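You operate a simulated robot arm through the tools that you are given. There is no shell and no other tool. Be economical: measure what you need, move in short steps, check, and stop when the job is done.

Carry out the task below with a simulated two-armed robot. There is one attempt and no reset: what you move stays moved.

TASK
Pick up the capless bottle with one hand, pass it to the other hand and put it on the top of the black table. Fetch the Tea square white box from the bench top and set it on the 200 m and over shelf. Any order will do. Set down upright: capless bottle.
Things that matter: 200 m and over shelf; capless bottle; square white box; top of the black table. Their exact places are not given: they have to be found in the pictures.

It is judged by the outcome, as a careful person would: the job done as asked, and still so three seconds after it is handed in. It fails if anything else is knocked over, pushed out of place, dropped, spilled or broken.

THE ROBOT
Two 7-joint arms with two-finger parallel grippers on one trunk, on a base that drives. Base frame: it is fixed to the floor where the robot stands at the start and does not move with it; the origin is under the middle of the robot, x ahead of it, y to its left, z up. Readings come in mm, rad, newtons and seconds.
The left shoulder is at the start at [29, 101, 1261], the right one opposite. With the tool pointing down near the work surface each hand reaches from about 100 to 480 mm from the robot's upright axis, wherever it stands, measured 20 degrees to its own side. Places, roughly: 200 m and over shelf [3200, -9800, 1000]; square white box [4250, -6750, 1000]; top of the black table [900, -3400, 800]. Payload 2.4 kg a hand.
The TCP of each hand is the grasp point between the finger pads, 24 mm short of the fingertips. In the tool frame z runs along the fingers and y along their closing line. The gripper opens to 68 mm. The fingers are 17 mm wide and 10 mm thick; the gripper's body (40 by 70 mm) begins 41 mm behind the TCP.
Orientation is that of the tool frame in the base frame, as [roll, pitch, yaw] about the fixed x, y, z axes, in that order (R = Rz(yaw) Ry(pitch) Rx(roll)). With the fingers straight down and closing along the base's y, the tool's x points along the base's -x, its y along +y and its z along -z.

THE INTERFACE
- The arms move only by the tool move_arm. It takes "left_motion", "right_motion" or both (then of equal length, played together; a hand with none holds still); each is a list of rows, each a list of 3 entries, a list of its own where there are three numbers: the opening in per cent of the stroke, from 0 (shut) to 100 (fully open), then the shift along the tool's x, y, z in units of 100 mm (1.0 is 100 mm), then the turn, a rotation vector about the tool's x, y, z in units of 120 degrees (1.0 is 120 degrees). In form: [[grip, [tx, ty, tz], [rx, ry, rz]], ...]. A call has 1 to 10 rows; each row is the pose to reach, as a shift and turn from the pose commanded when the call began, along the tool's axes at that moment. A call with a number of a shift or a turn outside -1 to 1 is refused whole. Rows are played at 5 a second. More than 50 mm and 0.15 rad between two rows, or a gripper value outside its range, and nothing of the call is played. A pose out of reach is approached as far as the arm can. The call stops where the force on the tool passes 40 N (or 10 N more than at its start, if that is more) or the arm is blocked; 0.2 s more then pass. The fingers move at their own pace (about 72 mm/s each) and stop on an object; they squeeze with about 38 N. The grip force told is the motor's: it shows also when the fingers shut on nothing. Time passes only in rows, and 0.2 s behind the last, so rows that repeat a pose let the fingers close. The reply holds the time, the measured pose of the TCP, the force on the tool along the base axes, the opening and the grip force, in the units named above and with some noise, with the torque about the TCP (base axes, N m) and any sound that the robot's microphone picked up, and new pictures: "show" is both (left out), scene, wrist or none (wrist: the cameras of the hands that moved).
- Cameras (640 x 400 px; columns grow to the right, rows downward): "scene" is now at [114, -0.7, 1468.1]; the picture's right is [-0.00, -1.00, 0.00], its down [-0.09, 0.00, -1.00] and it looks along [1.00, -0.00, -0.09] (base axes); focal length 274 px, centre (320, 200). "left" rides on the left gripper at [84, -11, -75] in its tool frame; the picture's right is [0.13, 0.99, 0.00], its down [-0.60, 0.08, -0.79] and it looks along [-0.79, 0.10, 0.61] (tool axes); focal length 251 px, centre (320, 200). "right" rides on the right gripper at [84, 11, -75] in its tool frame; the picture's right is [-0.13, 0.99, 0.00], its down [-0.60, -0.08, -0.79] and it looks along [-0.79, -0.10, 0.61] (tool axes); focal length 251 px, centre (320, 200).
- raise_lower(by): slides the trunk up (or, below 0, down) by that many mm; the arms and the scene camera ride with it, the base frame stays. It gives what a move gives, with no picture.
- roll_base(legs): drives the robot by 1 to 6 legs, each [ahead, left, turn to the left] in mm, mm and rad, along the robot's own axes; the way and the turn of a leg run together, so that a leg with both is an arc; at most 1500 mm and 3.142 rad a leg. The arms and the cameras ride along, it lands a little off, and it stops where it bumps. It gives what a move gives, and a new picture of the scene camera.
- head_to(pan, tilt): turns the head with the scene camera to pan (to the left, within 1.501 rad either way) and tilt (down, from -0.506 to 1.204), counted from straight ahead of the robot. It gives what a move gives, and a new picture of the scene camera.
- pixel_to_xyz(camera, pixels): there is no depth. For up to 12 entries [column, row, z] of the newest picture of that camera ("zoom" is the newest enlarged one), the place [x, y] in the base frame at which the ray of that pixel passes the height z, good to about 2 mm. The clock stands still meanwhile.
- close_up(camera, box): a new picture of the part [left, top, right, bottom] of that camera's present view, enlarged. The clock stands still meanwhile.
- finish_job(): hands the job in; it is judged then, once.

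Work in short steps. Measure before you move; look again where a grasp or a placing could have gone wrong, and mend it. You have 110 turns and 260 pictures in all, those below and enlarged ones among them. Open the grippers and draw the arms clear of the work before you hand the job in, unless the task says otherwise; then end with one line.

The tools are called after "Request:" as a command line: name --argument value ..., lists and objects as JSON in quotes. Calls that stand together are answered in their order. move_arm: Moves the arms, as the interface text tells. Its arguments: {"type":"object","properties":{"left_motion":{"type":"array"},"right_motion":{"type":"array"},"show":{"type":"string","enum":["both","scene","wrist","none"]}},"required":[]} The other tools are called the same way: raise_lower (by) slides the trunk up or down; roll_base (legs) drives the base; head_to (pan, tilt) turns the head that bears the scene camera; pixel_to_xyz (camera, pixels) gives the place at which the rays of pixels pass given heights; close_up (camera, box) takes an enlarged picture of a part of a camera's view; finish_job () hands the job in.

At the start:

```text
clock: 0.0
left_position: [349.9, 145.8, 1394.3]
left_tool_rot: [-3.139, 0.003, 3.141]
left_contact_force: [-0.7, -0.4, 0.2]
left_moment: [0.0, 0.0, 0.03]
left_finger_gap: 68.0
left_grip_force: 0.0
right_position: [336.3, -169.0, 1382.1]
right_tool_rot: [-3.14, 0.0, 3.139]
right_contact_force: [0.1, 0.1, 0.5]
right_moment: [0.03, -0.02, -0.03]
right_finger_gap: 67.8
right_grip_force: 0.0
trunk travel left (down, up): [-474.0, 375.0]
robot x, y, heading: [5.2, -4.4, -0.002]
head pan, tilt: [-0.003, 0.093]
```

scene: 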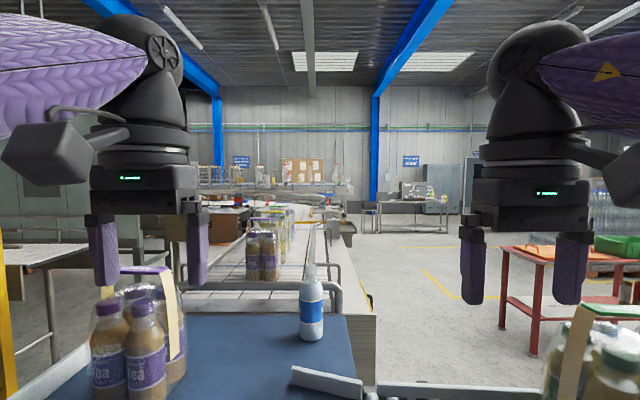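
right: 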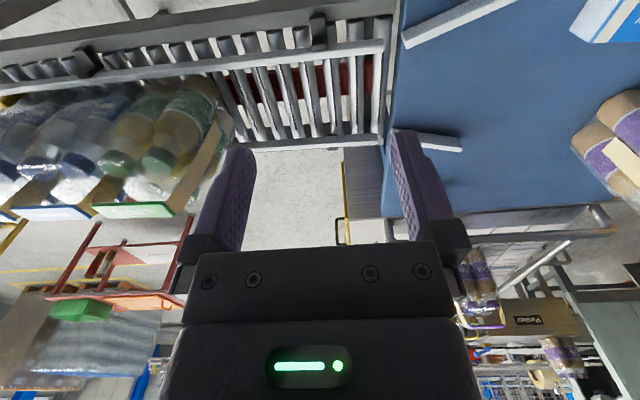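
left: 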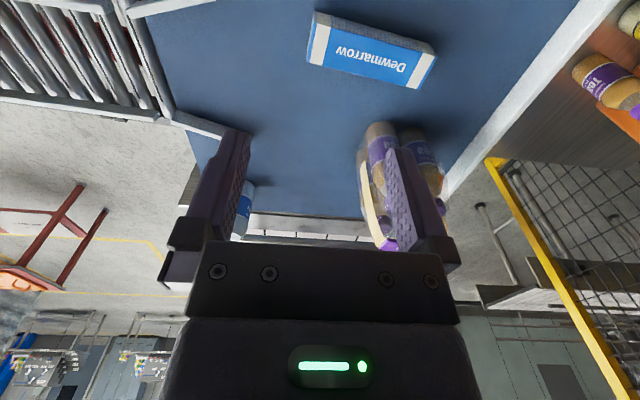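

The scene shows a blue belt with a bottle at about (311,308). I'll look closer at it and tilt the head down.

Request:
close_up --camera "scene" --box '[240, 200, 400, 350]'

Request:
head_to --pan 0 --tilt 0.8

Request:
head_to --pan -1.2 --tilt 0.3

```text
2.67 times, centred on (320, 275) of scene
```

zoom: 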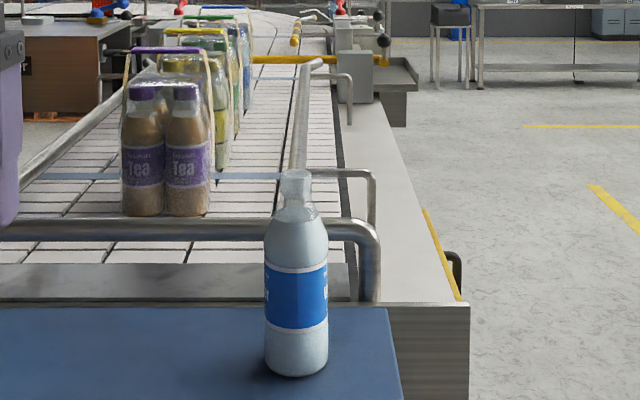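

```text
clock: 1.1
left_position: [350.2, 146.6, 1394.4]
left_tool_rot: [-3.141, -0.001, 3.141]
left_contact_force: [0.1, 0.1, -0.6]
left_moment: [0.0, 0.0, 0.0]
left_finger_gap: 67.8
left_grip_force: 0.0
right_position: [336.9, -168.6, 1383.9]
right_tool_rot: [-3.141, 0.0, 3.14]
right_contact_force: [-0.4, 0.4, -0.4]
right_moment: [-0.02, -0.01, -0.01]
right_finger_gap: 68.2
right_grip_force: 0.2
trunk travel left (down, up): [-474.0, 375.0]
robot x, y, heading: [2.6, -1.8, 0.001]
head pan, tilt: [0.0, 0.799]
```

scene: 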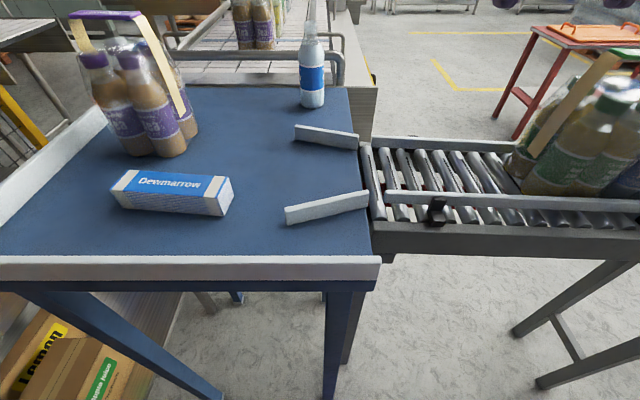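

```text
clock: 2.5
left_position: [349.9, 146.1, 1395.0]
left_tool_rot: [-3.14, -0.001, -3.141]
left_contact_force: [-0.1, 0.3, -0.7]
left_moment: [0.0, -0.01, 0.01]
left_finger_gap: 67.5
left_grip_force: 0.1
right_position: [336.9, -169.2, 1382.4]
right_tool_rot: [-3.141, 0.0, 3.139]
right_contact_force: [0.2, 0.2, -0.6]
right_moment: [-0.02, -0.04, 0.01]
right_finger_gap: 68.1
right_grip_force: 0.1
trunk travel left (down, up): [-474.0, 375.0]
robot x, y, heading: [2.3, -2.5, -0.004]
head pan, tilt: [-1.201, 0.3]
```

scene: 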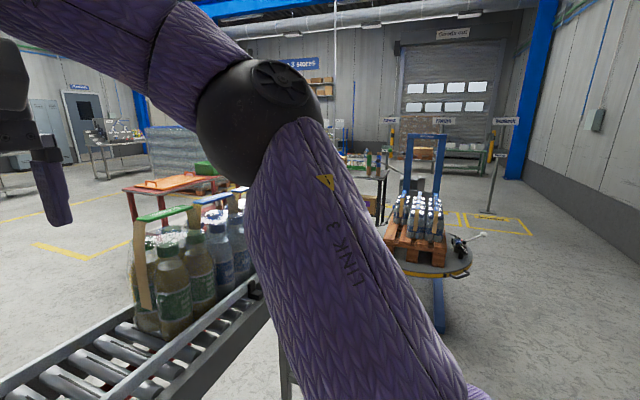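

The bottle is on the blue table. I'll look at it from a moderate tilt to measure table height by triangulation with the left wrist camera.

Request:
head_to --pan 0 --tilt 0.7

Request:
close_up --camera "left" --box '[160, 0, 480, 240]'

Request:
close_up --camera "scene" --box '[80, 40, 400, 240]'

```text
clock: 3.9
left_position: [349.5, 146.8, 1395.4]
left_tool_rot: [-3.14, 0.001, 3.14]
left_contact_force: [-0.9, 0.7, -0.3]
left_moment: [-0.02, 0.0, -0.03]
left_finger_gap: 68.0
left_grip_force: 0.0
right_position: [336.5, -169.0, 1382.5]
right_tool_rot: [-3.141, 0.0, 3.14]
right_contact_force: [-0.5, -0.3, -0.1]
right_moment: [-0.01, 0.03, -0.01]
right_finger_gap: 67.9
right_grip_force: 0.0
trunk travel left (down, up): [-474.0, 375.0]
robot x, y, heading: [-1.7, 0.7, -0.003]
head pan, tilt: [0.0, 0.7]
```

scene: 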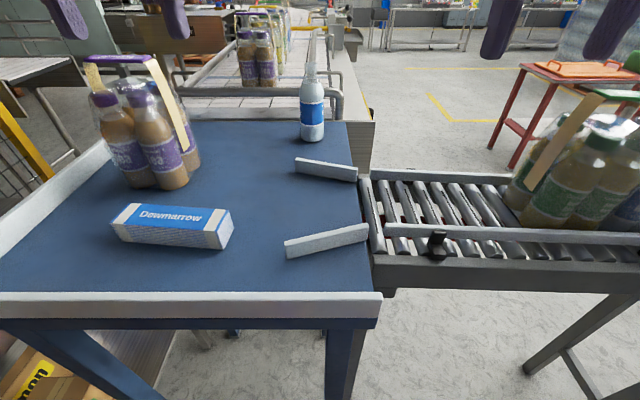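

```text
1.67 times, centred on (320, 120) of left
```

zoom: 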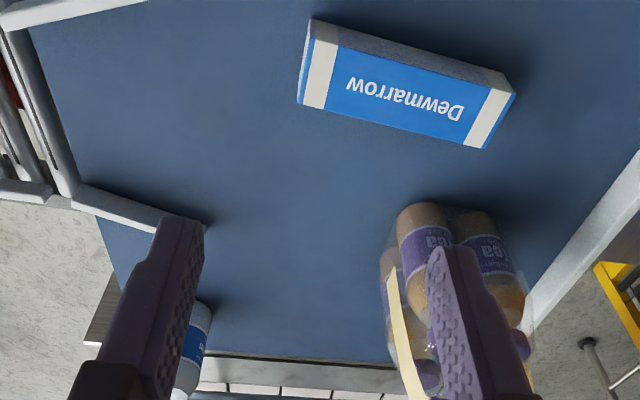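

```text
2.00 times, centred on (240, 140) of scene
```

zoom: 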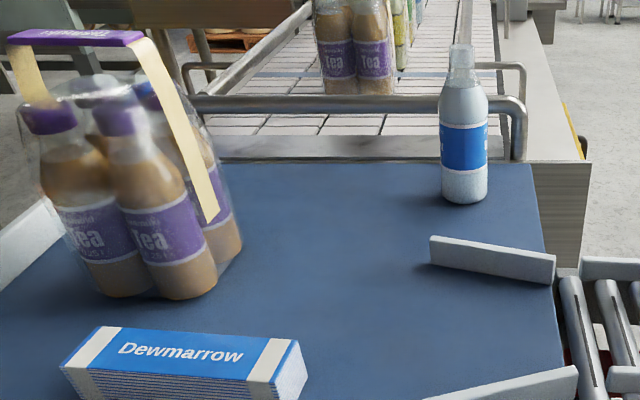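

I'll triangulate the box's far-right top corner (scene 231,209; left 306,62) and far fence tip, and bottle base (scene 312,141).

Request:
pixel_to_xyz --camera "scene" --pixels '[[231, 209, 800], [231, 209, 900], [295, 171.5, 800], [295, 171.5, 900], [312, 139, 800], [312, 139, 900], [312, 64, 900], [312, 64, 1100]]'

Request:
pixel_to_xyz --camera "left" --pixels '[[306.2, 61.8, 800], [306.2, 61.8, 900], [251, 133, 800], [251, 133, 900], [248, 182, 800], [248, 182, 900]]'

```text
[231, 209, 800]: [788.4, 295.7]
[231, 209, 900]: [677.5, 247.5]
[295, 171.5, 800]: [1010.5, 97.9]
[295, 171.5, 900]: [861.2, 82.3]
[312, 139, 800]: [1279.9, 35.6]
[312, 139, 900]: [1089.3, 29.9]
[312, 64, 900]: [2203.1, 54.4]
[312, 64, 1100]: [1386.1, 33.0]
```

```text
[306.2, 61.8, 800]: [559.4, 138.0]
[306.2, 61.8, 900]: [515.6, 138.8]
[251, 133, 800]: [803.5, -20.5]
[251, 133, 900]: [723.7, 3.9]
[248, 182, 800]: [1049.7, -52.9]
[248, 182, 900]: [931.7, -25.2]
```

Triangulation puts the table top at about z 1090 with the bottle near [750, 20]. I'll measure table edges and the bottle at that height.

Request:
pixel_to_xyz --camera "scene" --pixels '[[190, 293, 1090], [378, 293, 1090], [348, 121, 1090], [312, 141, 1090], [300, 136, 1090], [324, 136, 1090], [285, 255, 1090], [367, 238, 1090], [357, 180, 1090], [295, 171, 1090], [130, 187, 1090], [185, 187, 1090]]'

Request:
close_up --camera "scene" --box '[280, 45, 344, 155]'

Request:
head_to --pan 0 --tilt 1.2

```text
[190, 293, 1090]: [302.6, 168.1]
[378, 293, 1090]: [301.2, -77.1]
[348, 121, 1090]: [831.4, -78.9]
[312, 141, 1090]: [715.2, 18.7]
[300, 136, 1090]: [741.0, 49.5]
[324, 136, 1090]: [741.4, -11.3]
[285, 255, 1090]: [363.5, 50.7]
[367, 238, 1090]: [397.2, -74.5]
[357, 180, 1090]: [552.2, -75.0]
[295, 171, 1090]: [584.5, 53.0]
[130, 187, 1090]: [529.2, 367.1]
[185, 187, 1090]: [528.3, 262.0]
```

```text
3.64 times, centred on (312, 100) of scene
```

zoom: 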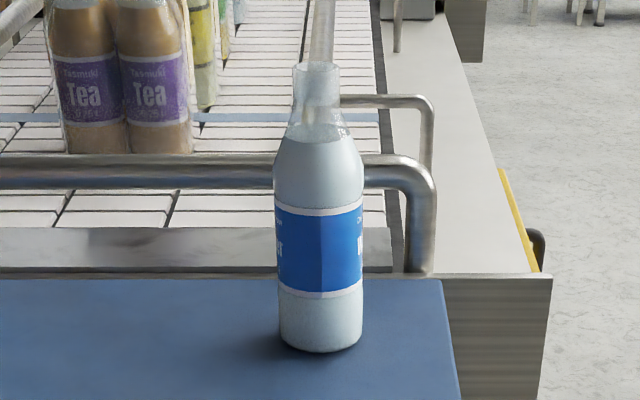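

```text
clock: 4.8
left_position: [349.8, 145.7, 1394.1]
left_tool_rot: [-3.141, 0.0, -3.141]
left_contact_force: [-0.1, -0.1, -0.2]
left_moment: [-0.07, 0.02, -0.03]
left_finger_gap: 68.1
left_grip_force: 0.1
right_position: [336.9, -169.8, 1383.8]
right_tool_rot: [3.141, -0.001, 3.141]
right_contact_force: [0.3, -0.2, -0.2]
right_moment: [0.02, -0.03, 0.03]
right_finger_gap: 67.9
right_grip_force: 0.1
trunk travel left (down, up): [-474.0, 375.0]
robot x, y, heading: [1.5, -1.6, 0.003]
head pan, tilt: [0.0, 1.201]
```

scene: 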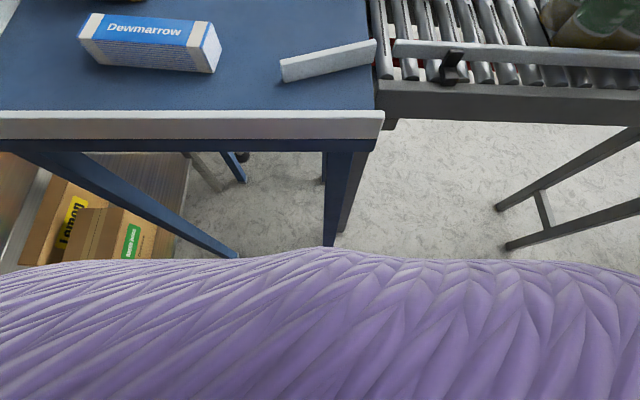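

The near approach needs too long a reach (445 mm from edge), so the open side to the right of the table, past the roller conveyor, looks better. I'll survey that side.

Request:
head_to --pan -0.6 --tilt 0.5

Request:
head_to --pan -1.45 --tilt 0.6

```text
clock: 5.9
left_position: [349.5, 146.4, 1393.7]
left_tool_rot: [-3.139, 0.0, 3.141]
left_contact_force: [0.0, 0.3, 1.1]
left_moment: [0.02, -0.01, 0.01]
left_finger_gap: 68.2
left_grip_force: 0.1
right_position: [336.4, -168.8, 1383.3]
right_tool_rot: [-3.141, -0.001, 3.141]
right_contact_force: [0.4, -0.5, 0.3]
right_moment: [0.01, -0.02, -0.01]
right_finger_gap: 68.0
right_grip_force: 0.1
trunk travel left (down, up): [-474.0, 375.0]
robot x, y, heading: [-1.6, -3.9, 0.0]
head pan, tilt: [-0.6, 0.499]
```

scene: 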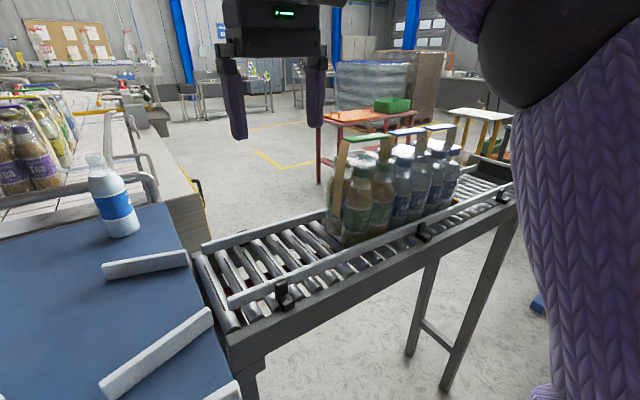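

```text
clock: 7.0
left_position: [349.9, 145.5, 1394.6]
left_tool_rot: [-3.139, 0.0, -3.14]
left_contact_force: [0.2, -0.6, -0.9]
left_moment: [0.05, 0.05, 0.0]
left_finger_gap: 68.1
left_grip_force: 0.0
right_position: [335.6, -168.0, 1383.7]
right_tool_rot: [3.14, 0.0, 3.14]
right_contact_force: [-0.5, 0.5, -0.3]
right_moment: [-0.02, -0.03, -0.02]
right_finger_gap: 68.0
right_grip_force: 0.2
trunk travel left (down, up): [-474.0, 375.0]
robot x, y, heading: [1.3, 0.1, 0.002]
head pan, tilt: [-1.45, 0.6]
```

scene: 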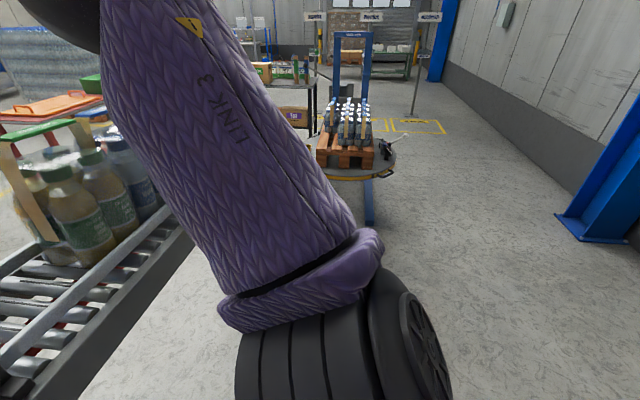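

I need to find the roller conveyor's end; pan a bit to see between arm links.

Request:
head_to --pan -0.85 --tilt 0.3

Request:
head_to --pan -0.6 --tilt 0.5

Request:
pixel_to_xyz --camera "scene" --pixels '[[512, 185, 1100], [518, 210, 1070], [195, 255, 1090], [230, 365, 1060], [205, 245, 1100], [445, 388, 0], [408, 355, 0], [120, 236, 1090], [190, 225, 900], [253, 152, 0]]'

```text
clock: 8.0
left_position: [349.6, 145.6, 1394.9]
left_tool_rot: [-3.139, -0.002, 3.142]
left_contact_force: [-0.4, -0.7, 0.6]
left_moment: [0.01, -0.01, 0.01]
left_finger_gap: 67.9
left_grip_force: 0.0
right_position: [337.0, -169.8, 1383.2]
right_tool_rot: [-3.141, 0.0, 3.139]
right_contact_force: [-0.1, -0.3, 0.0]
right_moment: [-0.01, -0.02, 0.03]
right_finger_gap: 68.3
right_grip_force: 0.1
trunk travel left (down, up): [-474.0, 375.0]
robot x, y, heading: [-0.3, -0.0, 0.001]
head pan, tilt: [-0.85, 0.3]
```

scene: 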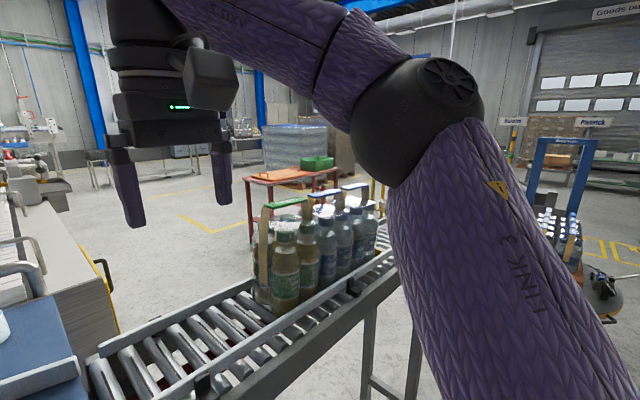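

```text
clock: 8.8
left_position: [350.2, 146.9, 1393.1]
left_tool_rot: [-3.141, 0.0, -3.141]
left_contact_force: [0.3, 0.7, 1.3]
left_moment: [0.0, -0.01, 0.01]
left_finger_gap: 68.3
left_grip_force: 0.0
right_position: [335.8, -168.2, 1384.5]
right_tool_rot: [-3.14, 0.0, 3.14]
right_contact_force: [0.6, 1.0, 0.4]
right_moment: [-0.03, 0.0, 0.01]
right_finger_gap: 68.0
right_grip_force: 0.0
trunk travel left (down, up): [-474.0, 375.0]
robot x, y, heading: [2.6, 4.8, 0.001]
head pan, tilt: [-0.6, 0.499]
```

scene: 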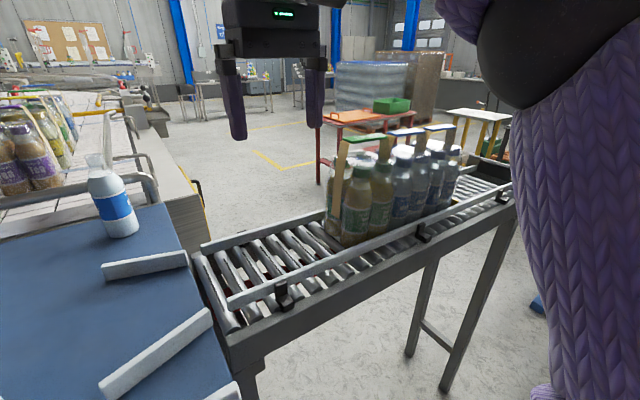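

```text
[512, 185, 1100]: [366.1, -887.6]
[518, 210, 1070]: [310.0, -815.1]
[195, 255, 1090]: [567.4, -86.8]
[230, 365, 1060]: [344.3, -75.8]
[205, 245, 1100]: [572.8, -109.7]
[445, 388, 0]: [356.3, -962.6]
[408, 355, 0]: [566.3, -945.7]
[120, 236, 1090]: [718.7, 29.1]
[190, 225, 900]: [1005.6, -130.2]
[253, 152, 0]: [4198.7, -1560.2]
```

Legs of the roller conveyor sit at y≈-950; its end is hidden by the arm. I'll back off a bit and turn right 90° to see the way.

Request:
roll_base --legs '[[-250, 0, 0], [0, 0, -1.571]]'

Request:
head_to --pan 0.3 --tilt 0.25

```text
clock: 14.5
left_position: [-110.1, -353.6, 1394.6]
left_tool_rot: [-3.139, 0.0, 1.546]
left_contact_force: [-0.6, -0.3, 0.1]
left_moment: [0.0, -0.01, -0.01]
left_finger_gap: 68.2
left_grip_force: 0.0
right_position: [-424.0, -334.1, 1383.8]
right_tool_rot: [3.141, -0.001, 1.544]
right_contact_force: [-0.5, 0.7, -0.1]
right_moment: [0.04, -0.01, -0.01]
right_finger_gap: 67.7
right_grip_force: 0.0
trunk travel left (down, up): [-474.0, 375.0]
robot x, y, heading: [-248.0, 0.5, -1.598]
head pan, tilt: [-0.6, 0.499]
```

scene: 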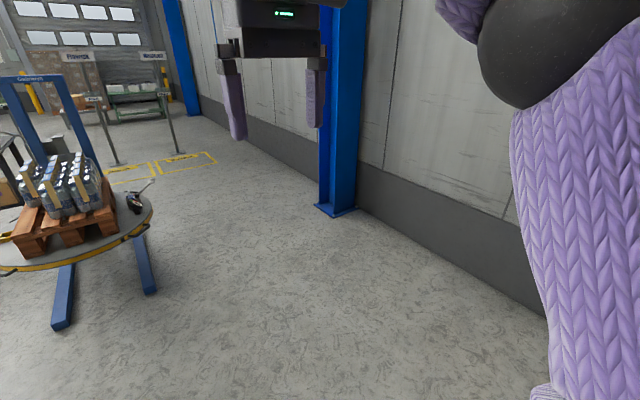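

```text
clock: 15.7
left_position: [-110.2, -353.2, 1393.7]
left_tool_rot: [-3.14, -0.001, 1.547]
left_contact_force: [0.4, -0.8, -0.5]
left_moment: [-0.01, 0.0, -0.01]
left_finger_gap: 68.1
left_grip_force: 0.0
right_position: [-424.0, -333.5, 1383.0]
right_tool_rot: [-3.141, 0.0, 1.546]
right_contact_force: [0.0, 0.3, -0.3]
right_moment: [-0.05, -0.02, 0.0]
right_finger_gap: 67.9
right_grip_force: 0.1
trunk travel left (down, up): [-474.0, 375.0]
robot x, y, heading: [-248.5, 0.2, -1.597]
head pan, tilt: [0.3, 0.25]
```

scene: 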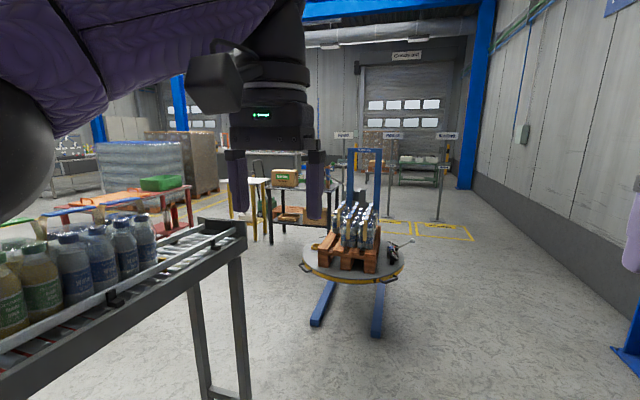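

The conveyor's end is at (235,225) and the turntable at (350,265). I'll measure these and the black table.

Request:
pixel_to_xyz --camera "scene" --pixels '[[245, 228, 1080], [202, 222, 1080], [250, 400, 0], [316, 325, 0], [377, 336, 0], [305, 262, 700], [405, 262, 700], [270, 243, 0], [235, 218, 0], [185, 230, 0], [268, 193, 800], [338, 193, 800]]'

Request:
close_up --camera "scene" --box '[160, 120, 420, 290]'

```text
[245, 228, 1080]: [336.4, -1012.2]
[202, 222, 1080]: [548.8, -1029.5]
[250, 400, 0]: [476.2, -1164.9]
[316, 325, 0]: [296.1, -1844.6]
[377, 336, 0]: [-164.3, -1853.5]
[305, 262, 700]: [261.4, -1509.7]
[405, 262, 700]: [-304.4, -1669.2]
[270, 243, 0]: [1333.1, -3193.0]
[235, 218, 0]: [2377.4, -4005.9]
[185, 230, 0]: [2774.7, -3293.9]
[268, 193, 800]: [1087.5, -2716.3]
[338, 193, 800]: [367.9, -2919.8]
```

```text
2.35 times, centred on (290, 205) of scene
```

zoom: 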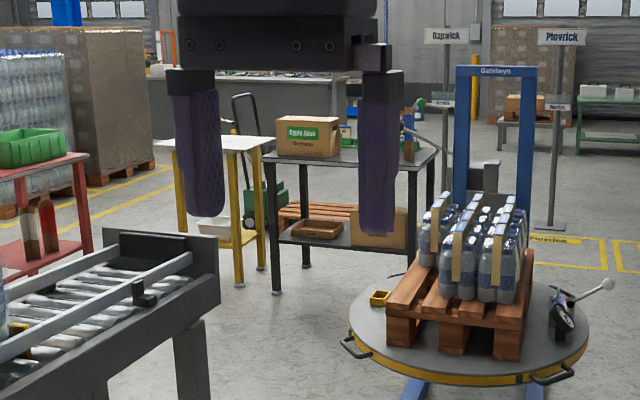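

The gap between conveyor end (y≈-1040, x 336–560) and the turntable seems wide enough for a diagonal pass. I drive ahead 900, then diagonally left.

Request:
roll_base --legs '[[900, 0, 0.026]]'

Request:
head_to --pan 0.2 --tilt 0.8

Request:
head_to --pan 0.9 --tilt 0.5

```text
clock: 20.4
left_position: [-107.4, -1249.4, 1393.4]
left_tool_rot: [-3.14, 0.0, 1.579]
left_contact_force: [0.1, 0.3, -1.0]
left_moment: [-0.03, 0.01, -0.02]
left_finger_gap: 68.1
left_grip_force: 0.0
right_position: [-423.0, -1240.1, 1382.9]
right_tool_rot: [3.141, 0.0, 1.575]
right_contact_force: [0.1, 0.2, -0.2]
right_moment: [0.0, 0.01, 0.03]
right_finger_gap: 67.9
right_grip_force: 0.0
trunk travel left (down, up): [-474.0, 375.0]
robot x, y, heading: [-256.6, -901.2, -1.562]
head pan, tilt: [0.3, 0.25]
```

scene: 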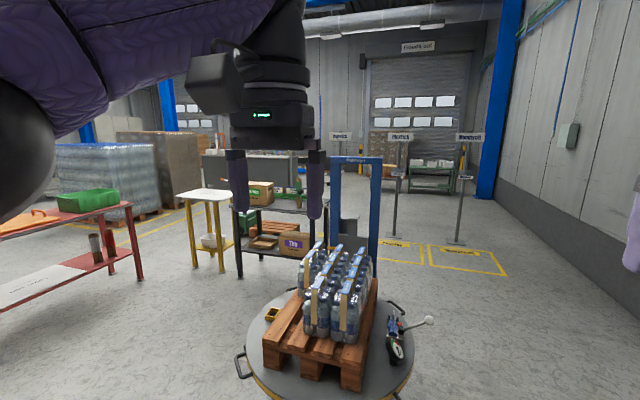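

```text
clock: 21.4
left_position: [-107.0, -1249.3, 1393.9]
left_tool_rot: [-3.139, 0.001, 1.577]
left_contact_force: [-0.3, 0.2, -0.3]
left_moment: [0.01, -0.01, -0.02]
left_finger_gap: 68.0
left_grip_force: 0.1
right_position: [-421.1, -1240.0, 1384.7]
right_tool_rot: [-3.14, 0.001, 1.577]
right_contact_force: [-0.6, 0.0, 0.0]
right_moment: [0.0, 0.01, -0.01]
right_finger_gap: 67.9
right_grip_force: 0.1
trunk travel left (down, up): [-474.0, 375.0]
robot x, y, heading: [-254.7, -899.5, -1.562]
head pan, tilt: [0.201, 0.799]
```

scene: 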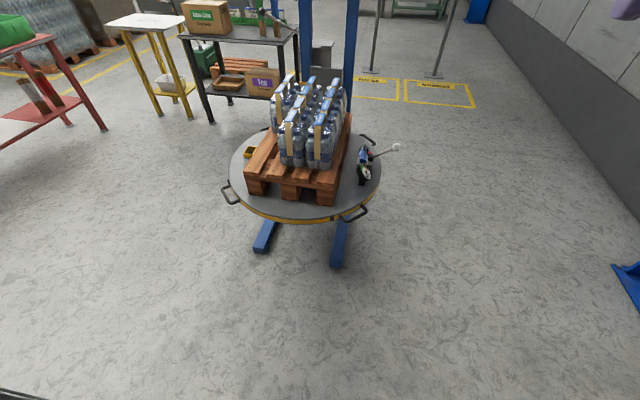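

```text
clock: 22.5
left_position: [-106.6, -1250.3, 1395.5]
left_tool_rot: [-3.141, -0.001, 1.575]
left_contact_force: [-0.6, 0.3, 0.7]
left_moment: [-0.02, 0.02, -0.02]
left_finger_gap: 68.0
left_grip_force: 0.0
right_position: [-420.5, -1238.4, 1383.8]
right_tool_rot: [3.141, -0.001, 1.577]
right_contact_force: [0.0, 0.2, -0.4]
right_moment: [-0.01, -0.01, -0.03]
right_finger_gap: 67.5
right_grip_force: 0.0
trunk travel left (down, up): [-474.0, 375.0]
robot x, y, heading: [-258.7, -901.6, -1.566]
head pan, tilt: [0.901, 0.499]
```

scene: 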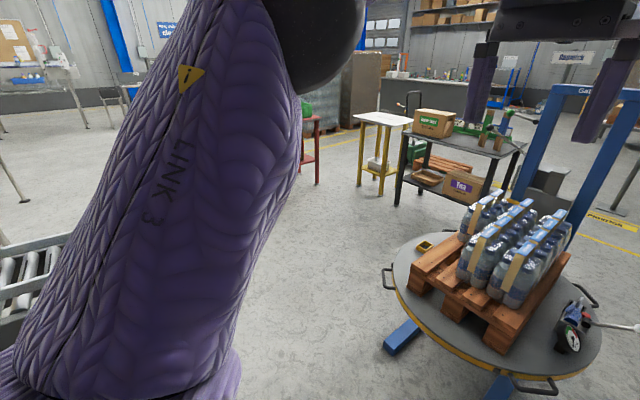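

I'll pin down the turntable and the objects to the left.

Request:
pixel_to_xyz --camera "scene" --pixels '[[390, 350, 0], [385, 275, 700], [385, 275, 500], [500, 375, 500], [500, 375, 700], [398, 203, 0], [360, 185, 0], [318, 183, 0], [320, 117, 800], [403, 138, 800], [525, 150, 800], [460, 120, 800]]'

Request:
close_up --camera "scene" --box '[340, 70, 560, 230]'

```text
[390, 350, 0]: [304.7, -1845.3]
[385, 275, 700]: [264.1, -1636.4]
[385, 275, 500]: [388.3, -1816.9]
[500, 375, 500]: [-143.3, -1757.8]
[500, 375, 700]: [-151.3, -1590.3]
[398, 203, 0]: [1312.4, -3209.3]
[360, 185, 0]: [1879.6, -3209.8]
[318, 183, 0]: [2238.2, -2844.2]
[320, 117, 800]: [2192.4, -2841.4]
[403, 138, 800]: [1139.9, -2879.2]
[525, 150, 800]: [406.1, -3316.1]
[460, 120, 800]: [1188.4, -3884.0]
```

```text
2.50 times, centred on (450, 150) of scene
```

zoom: 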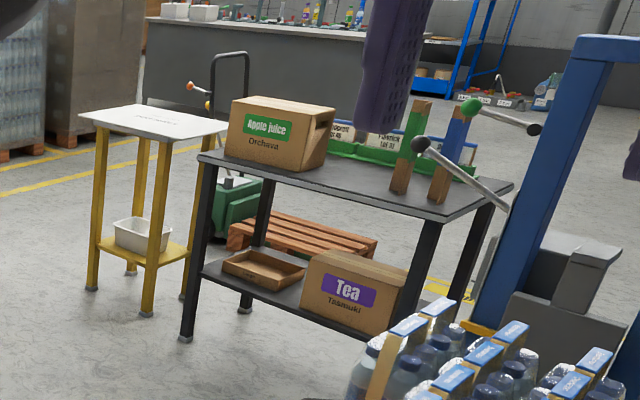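

Clear. Now the diagonal leg and then sideways left to around (900,-1500).

Request:
roll_base --legs '[[600, 800, 0], [0, 400, 0], [0, 0, 3.13]]'

Request:
head_to --pan 0 --tilt 0.4

```text
clock: 37.0
left_position: [826.8, -1132.9, 1395.5]
left_tool_rot: [-3.141, 0.0, -1.611]
left_contact_force: [0.4, 0.0, 0.0]
left_moment: [0.03, -0.01, -0.01]
left_finger_gap: 67.8
left_grip_force: 0.0
right_position: [1143.0, -1158.0, 1382.6]
right_tool_rot: [3.141, 0.0, -1.614]
right_contact_force: [-0.2, 0.3, 0.9]
right_moment: [0.02, -0.03, 0.03]
right_finger_gap: 68.2
right_grip_force: 0.1
trunk travel left (down, up): [-474.0, 375.0]
robot x, y, heading: [956.5, -1487.7, 1.531]
head pan, tilt: [0.901, 0.499]
```

scene: 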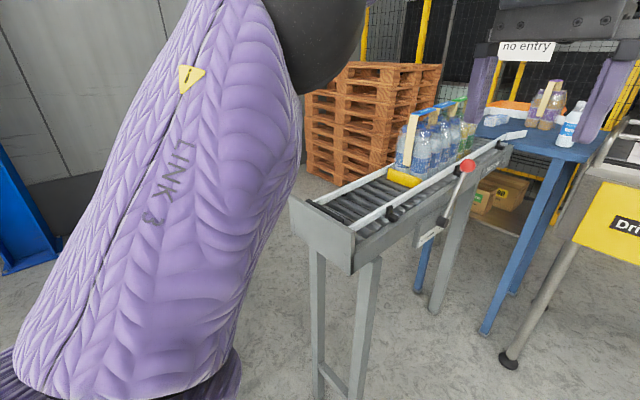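

```text
clock: 38.2
left_position: [827.7, -1132.8, 1394.8]
left_tool_rot: [-3.14, 0.0, -1.613]
left_contact_force: [-1.5, 0.1, -0.1]
left_moment: [0.04, 0.03, 0.02]
left_finger_gap: 67.8
left_grip_force: 0.0
right_position: [1141.7, -1159.8, 1384.4]
right_tool_rot: [-3.141, 0.0, -1.613]
right_contact_force: [0.6, 0.2, -0.7]
right_moment: [0.0, -0.02, 0.01]
right_finger_gap: 68.2
right_grip_force: 0.0
trunk travel left (down, up): [-474.0, 375.0]
robot x, y, heading: [956.3, -1488.8, 1.526]
head pan, tilt: [0.0, 0.4]
```

scene: 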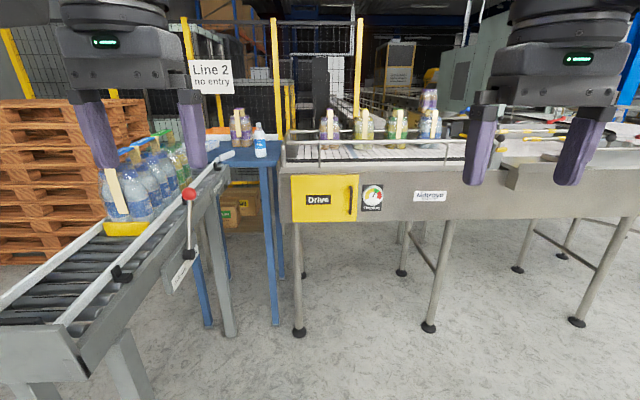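

The bottle is at (260,152); a red-knobbed lever stands on the conveyor's side at (189,195). I'll measure clearances.

Request:
pixel_to_xyz --camera "scene" --pixels '[[260, 157, 1090], [190, 195, 1100], [190, 195, 1000], [190, 258, 900], [230, 336, 0], [276, 323, 0], [298, 332, 0], [355, 205, 950], [283, 168, 1090], [205, 155, 1110]]'

Request:
close_up --camera "scene" --box '[140, 100, 400, 280]'

```text
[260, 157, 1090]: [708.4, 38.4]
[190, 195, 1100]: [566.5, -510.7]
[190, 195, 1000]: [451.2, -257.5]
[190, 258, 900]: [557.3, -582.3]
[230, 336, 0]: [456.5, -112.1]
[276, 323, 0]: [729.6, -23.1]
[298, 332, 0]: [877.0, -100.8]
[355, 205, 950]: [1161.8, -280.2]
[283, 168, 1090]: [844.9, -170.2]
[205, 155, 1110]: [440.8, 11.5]
```

```text
2.22 times, centred on (270, 190) of scene
```

zoom: 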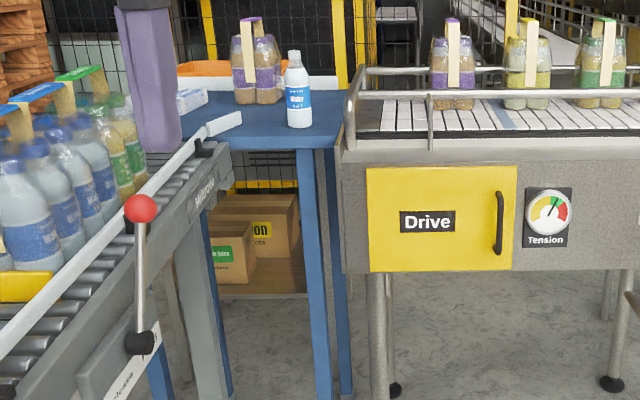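

Path is clear: lever near x≈590, bottle ~[735,20]. I drive to about (885,-485), facing +y, to use the left hand in front.

Request:
roll_base --legs '[[1005, 95, 0.045]]'

Request:
head_to --pan 0.25 --tilt 0.5

```text
clock: 43.4
left_position: [736.6, -156.6, 1395.2]
left_tool_rot: [-3.139, 0.0, -1.574]
left_contact_force: [0.0, -0.4, -0.3]
left_moment: [0.02, -0.04, -0.02]
left_finger_gap: 67.9
left_grip_force: 0.1
right_position: [1052.3, -170.5, 1383.0]
right_tool_rot: [-3.141, 0.0, -1.576]
right_contact_force: [0.5, 0.3, 0.5]
right_moment: [-0.04, 0.0, 0.02]
right_finger_gap: 67.8
right_grip_force: 0.0
trunk travel left (down, up): [-474.0, 375.0]
robot x, y, heading: [881.0, -506.2, 1.568]
head pan, tilt: [0.0, 0.4]
```

scene: 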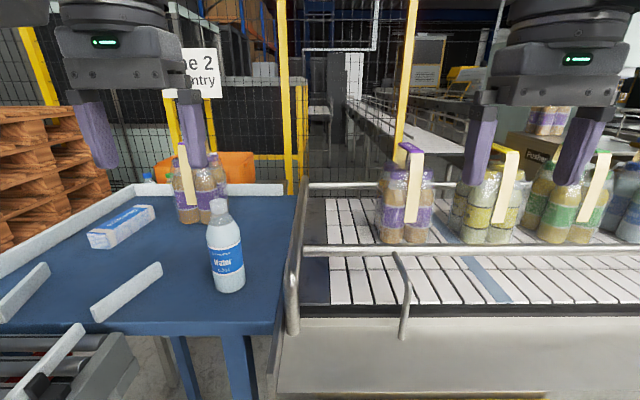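

```text
clock: 44.1
left_position: [736.7, -156.5, 1395.4]
left_tool_rot: [-3.139, 0.001, -1.574]
left_contact_force: [-0.4, -0.4, -0.3]
left_moment: [-0.03, 0.0, 0.0]
left_finger_gap: 67.8
left_grip_force: 0.0
right_position: [1051.6, -170.1, 1383.1]
right_tool_rot: [-3.14, 0.0, -1.575]
right_contact_force: [-0.3, 0.3, -0.3]
right_moment: [0.01, 0.0, 0.02]
right_finger_gap: 68.2
right_grip_force: 0.1
trunk travel left (down, up): [-474.0, 375.0]
robot x, y, heading: [879.5, -506.7, 1.573]
head pan, tilt: [0.25, 0.499]
```

scene: 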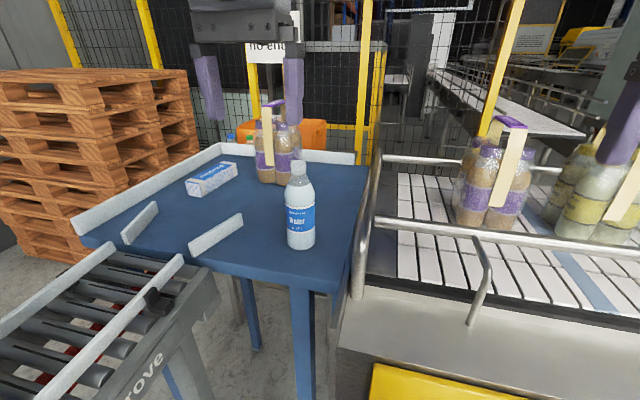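

Measure the bottle from this view.

Request:
close_up --camera "scene" --box '[256, 145, 346, 265]'

Request:
pixel_to_xyz --camera "scene" --pixels '[[301, 249, 1080], [301, 249, 1090], [301, 249, 1100], [287, 240, 1090], [315, 240, 1090], [299, 164, 1250], [299, 164, 1270]]'

```text
3.33 times, centred on (301, 205) of scene
```

zoom: 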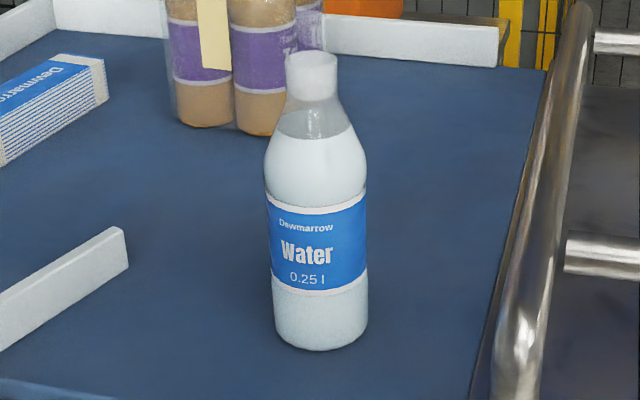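

```text
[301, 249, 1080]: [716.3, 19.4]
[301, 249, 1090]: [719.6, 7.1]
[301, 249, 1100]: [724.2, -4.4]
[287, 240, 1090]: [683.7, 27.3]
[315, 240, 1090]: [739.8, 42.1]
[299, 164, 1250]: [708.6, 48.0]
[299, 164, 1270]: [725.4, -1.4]
```

Intersecting both views gives table z≈1107 and bottle axis near (713,14), ~162 tall, ~60 wide. I tilt the left hand by 60° so that it points forward-down, staying above the work.

Request:
move_arm --left_motion '[[100, [0, 0, 0.1], [0, -0.0625, 0]], [100, [0, 0, 0.2], [0, -0.125, 0]], [100, [0, 0, 0.3], [0, -0.1875, 0]], [100, [0, 0, 0.4], [0, -0.25, 0]], [100, [0, 0, 0.5], [0, -0.3125, 0]], [100, [0, 0, 0.6], [0, -0.375, 0]], [100, [0, 0, 0.7], [0, -0.4375, 0]], [100, [0, 0, 0.8], [0, -0.5, 0]]]'

```text
clock: 45.9
left_position: [737.7, -155.5, 1314.1]
left_tool_rot: [-3.135, 1.049, -1.569]
left_contact_force: [-0.9, 0.4, 0.1]
left_moment: [-0.01, -0.01, 0.0]
left_finger_gap: 68.1
left_grip_force: 0.0
right_position: [1051.4, -171.5, 1383.7]
right_tool_rot: [3.141, 0.001, -1.577]
right_contact_force: [0.2, 0.6, 0.6]
right_moment: [-0.03, -0.01, -0.01]
right_finger_gap: 68.2
right_grip_force: 0.2
trunk travel left (down, up): [-474.0, 375.0]
robot x, y, heading: [883.7, -507.0, 1.561]
head pan, tilt: [0.25, 0.499]
```

scene: 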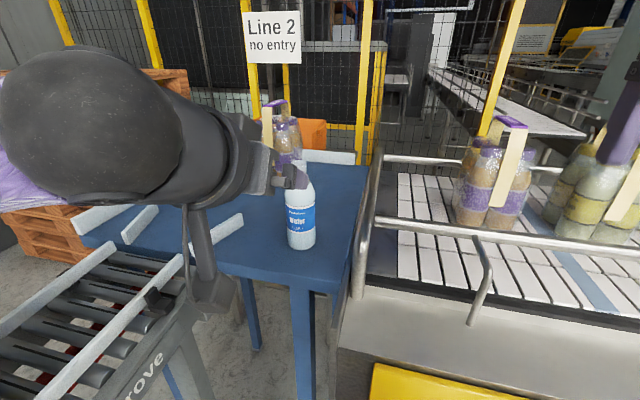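
left: 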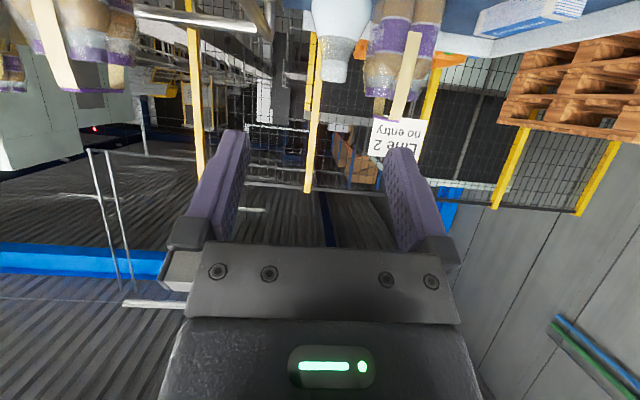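

The left camera now sees the bottle's neck, upside down, at about (335,75). I'll measure its line from here.

Request:
close_up --camera "left" --box '[260, 0, 420, 100]'

Request:
pixel_to_xyz --camera "left" --pixels '[[334, 81, 1269], [334, 81, 1265], [334, 81, 1260], [340, 30, 1230], [340, 30, 1220]]'

Request:
close_up --camera "scene" --box '[256, 145, 346, 265]'

```text
4.00 times, centred on (340, 50) of left
```

zoom: 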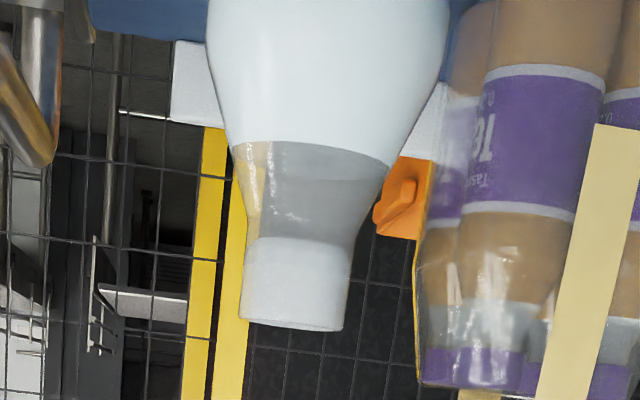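

```text
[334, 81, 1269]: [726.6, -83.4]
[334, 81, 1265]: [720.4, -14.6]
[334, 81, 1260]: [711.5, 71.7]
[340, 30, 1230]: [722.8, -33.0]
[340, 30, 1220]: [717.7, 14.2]
```

```text
3.33 times, centred on (301, 205) of scene
```

zoom: 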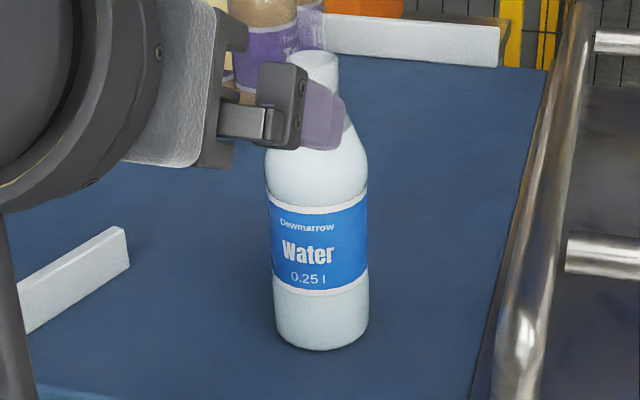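

Bottle axis at x≈717.5, top z≈1264. I move the left hand to a pre-grasp behind the bottle at about (717.5,-110,1210).

Request:
move_arm --left_motion '[[100, [0.17, 0.05, 0.23], [0, 0, 0]], [100, [0.34, 0.1, 0.46], [0, 0, 0]], [100, [0.5, 0.15, 0.69], [0, 0, 0]], [100, [0.67, 0.2, 0.92], [0, 0, 0]], [100, [0.67, 0.2, 0.92], [0, 0, 0]]]'

Request:
close_up --camera "left" --box '[160, 0, 480, 200]'

Request:
head_to --pan 0.3 --tilt 0.7

```text
clock: 47.1
left_position: [729.5, -101.5, 1211.4]
left_tool_rot: [3.129, 1.042, -1.591]
left_contact_force: [0.7, 0.6, -0.1]
left_moment: [0.0, 0.01, -0.02]
left_finger_gap: 67.8
left_grip_force: 0.2
right_position: [1062.4, -165.2, 1381.5]
right_tool_rot: [3.134, -0.005, -1.586]
right_contact_force: [-0.1, 0.7, 0.0]
right_moment: [-0.02, 0.01, 0.01]
right_finger_gap: 68.3
right_grip_force: 0.1
trunk travel left (down, up): [-474.0, 375.0]
robot x, y, heading: [878.4, -506.2, 1.563]
head pan, tilt: [0.25, 0.499]
```

scene: 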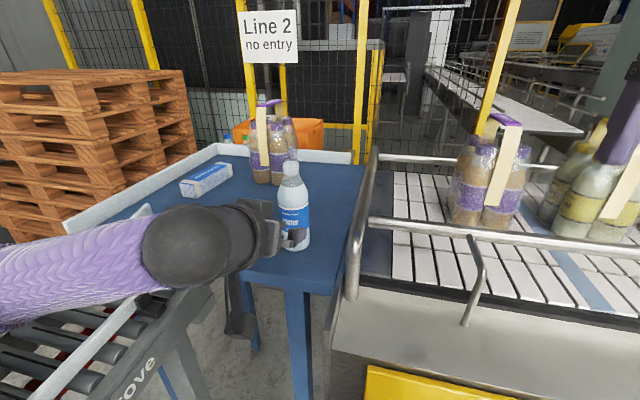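
left: 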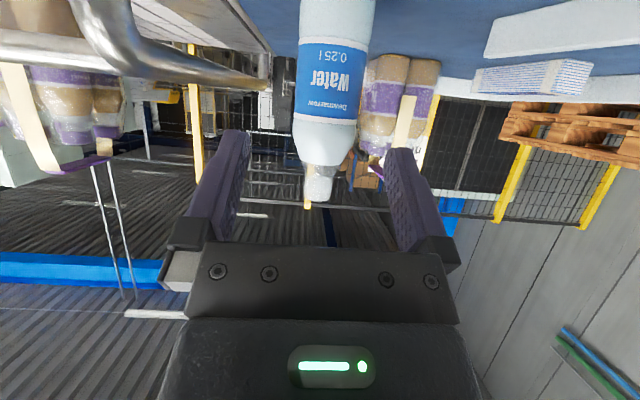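

```text
2.00 times, centred on (320, 100) of left
```

zoom: 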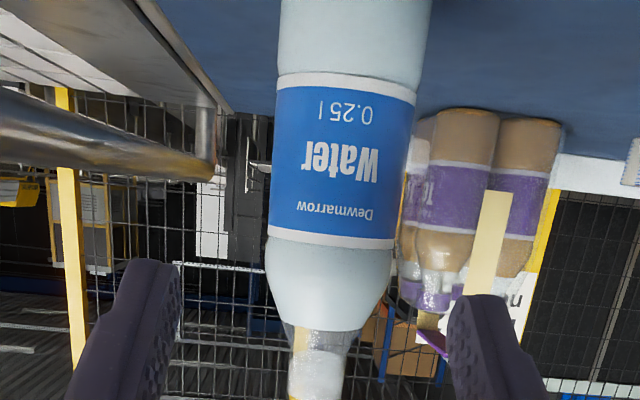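

```text
clock: 47.9
left_position: [728.5, -101.6, 1210.8]
left_tool_rot: [3.131, 1.041, -1.591]
left_contact_force: [-0.6, 0.3, -0.2]
left_moment: [-0.01, 0.0, 0.0]
left_finger_gap: 67.9
left_grip_force: 0.1
right_position: [1062.4, -164.9, 1380.0]
right_tool_rot: [3.133, -0.005, -1.586]
right_contact_force: [-0.1, -0.2, -0.6]
right_moment: [-0.01, -0.03, 0.02]
right_finger_gap: 68.0
right_grip_force: 0.0
trunk travel left (down, up): [-474.0, 375.0]
robot x, y, heading: [882.3, -508.4, 1.558]
head pan, tilt: [0.3, 0.7]
```

scene: 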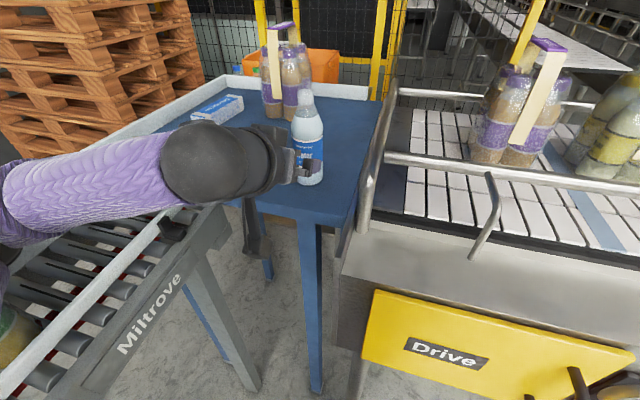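

The right hand's reading shifted ~11 mm, meaning the base nudged – perhaps the left elbow touches something. I'll look left at the elbow and conveyor.

Request:
head_to --pan 1.1 --tilt 0.7

```text
clock: 49.0
left_position: [728.5, -101.1, 1210.3]
left_tool_rot: [3.132, 1.042, -1.59]
left_contact_force: [-0.6, -0.2, 0.4]
left_moment: [0.02, -0.01, 0.02]
left_finger_gap: 68.2
left_grip_force: 0.1
right_position: [1062.9, -163.6, 1379.6]
right_tool_rot: [3.135, -0.004, -1.585]
right_contact_force: [0.4, 0.0, 0.1]
right_moment: [-0.02, -0.01, 0.02]
right_finger_gap: 68.2
right_grip_force: 0.1
trunk travel left (down, up): [-474.0, 375.0]
robot x, y, heading: [882.4, -506.3, 1.558]
head pan, tilt: [1.1, 0.7]
```

scene: 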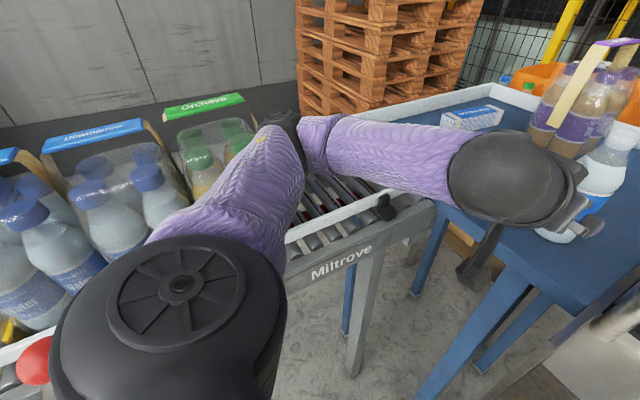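

The left elbow has dropped over the conveyor rail beside the packs, so it is likely touching. I retreat along the same path, then will raise the trunk so the elbow stays high.

Request:
move_arm --left_motion '[[100, [-0.17, -0.05, -0.23], [0, 0, 0]], [100, [-0.34, -0.1, -0.46], [0, 0, 0]], [100, [-0.5, -0.15, -0.69], [0, 0, 0]], [100, [-0.67, -0.2, -0.92], [0, 0, 0]], [100, [-0.67, -0.2, -0.92], [0, 0, 0]]]' --show "scene"

Request:
raise_lower --by 300

Request:
head_to --pan 1.1 --tilt 0.8

```text
clock: 50.2
left_position: [736.0, -155.5, 1314.4]
left_tool_rot: [-3.138, 1.046, -1.574]
left_contact_force: [1.5, 0.5, 0.3]
left_moment: [0.06, 0.02, -0.01]
left_finger_gap: 68.3
left_grip_force: 0.1
right_position: [1050.8, -170.4, 1383.3]
right_tool_rot: [3.138, 0.002, -1.577]
right_contact_force: [-0.1, 0.2, 0.4]
right_moment: [0.02, 0.01, -0.01]
right_finger_gap: 68.0
right_grip_force: 0.0
trunk travel left (down, up): [-474.0, 375.0]
robot x, y, heading: [882.1, -505.6, 1.568]
head pan, tilt: [1.1, 0.7]
```

scene: 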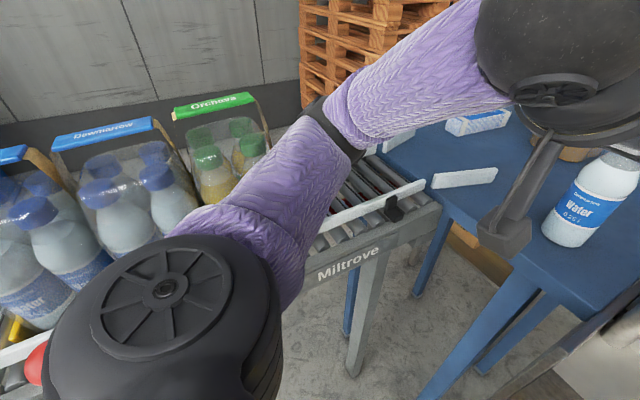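

```text
clock: 53.2
left_position: [738.1, -156.2, 1613.9]
left_tool_rot: [-3.139, 1.049, -1.573]
left_contact_force: [-0.9, -0.2, 0.0]
left_moment: [-0.01, 0.0, -0.02]
left_finger_gap: 68.3
left_grip_force: 0.1
right_position: [1050.5, -169.8, 1683.1]
right_tool_rot: [-3.141, 0.0, -1.576]
right_contact_force: [0.1, -1.0, -0.9]
right_moment: [0.0, 0.01, -0.03]
right_finger_gap: 68.1
right_grip_force: 0.1
trunk travel left (down, up): [-774.0, 75.0]
robot x, y, heading: [882.9, -510.1, 1.563]
head pan, tilt: [1.1, 0.7]
```

```text
clock: 53.9
left_position: [736.7, -156.3, 1614.3]
left_tool_rot: [-3.139, 1.046, -1.573]
left_contact_force: [0.1, 0.8, 0.3]
left_moment: [0.0, -0.01, -0.03]
left_finger_gap: 67.8
left_grip_force: 0.2
right_position: [1053.1, -170.4, 1684.1]
right_tool_rot: [3.142, 0.0, -1.575]
right_contact_force: [0.0, -0.5, -1.3]
right_moment: [-0.03, 0.0, -0.01]
right_finger_gap: 68.1
right_grip_force: 0.1
trunk travel left (down, up): [-774.0, 75.0]
robot x, y, heading: [884.0, -508.3, 1.567]
head pan, tilt: [1.1, 0.799]
```

scene: 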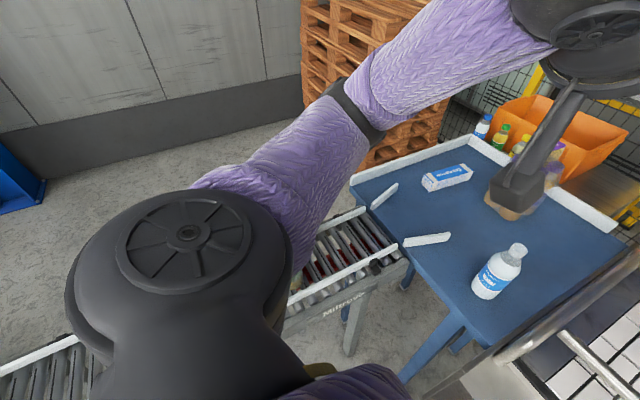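

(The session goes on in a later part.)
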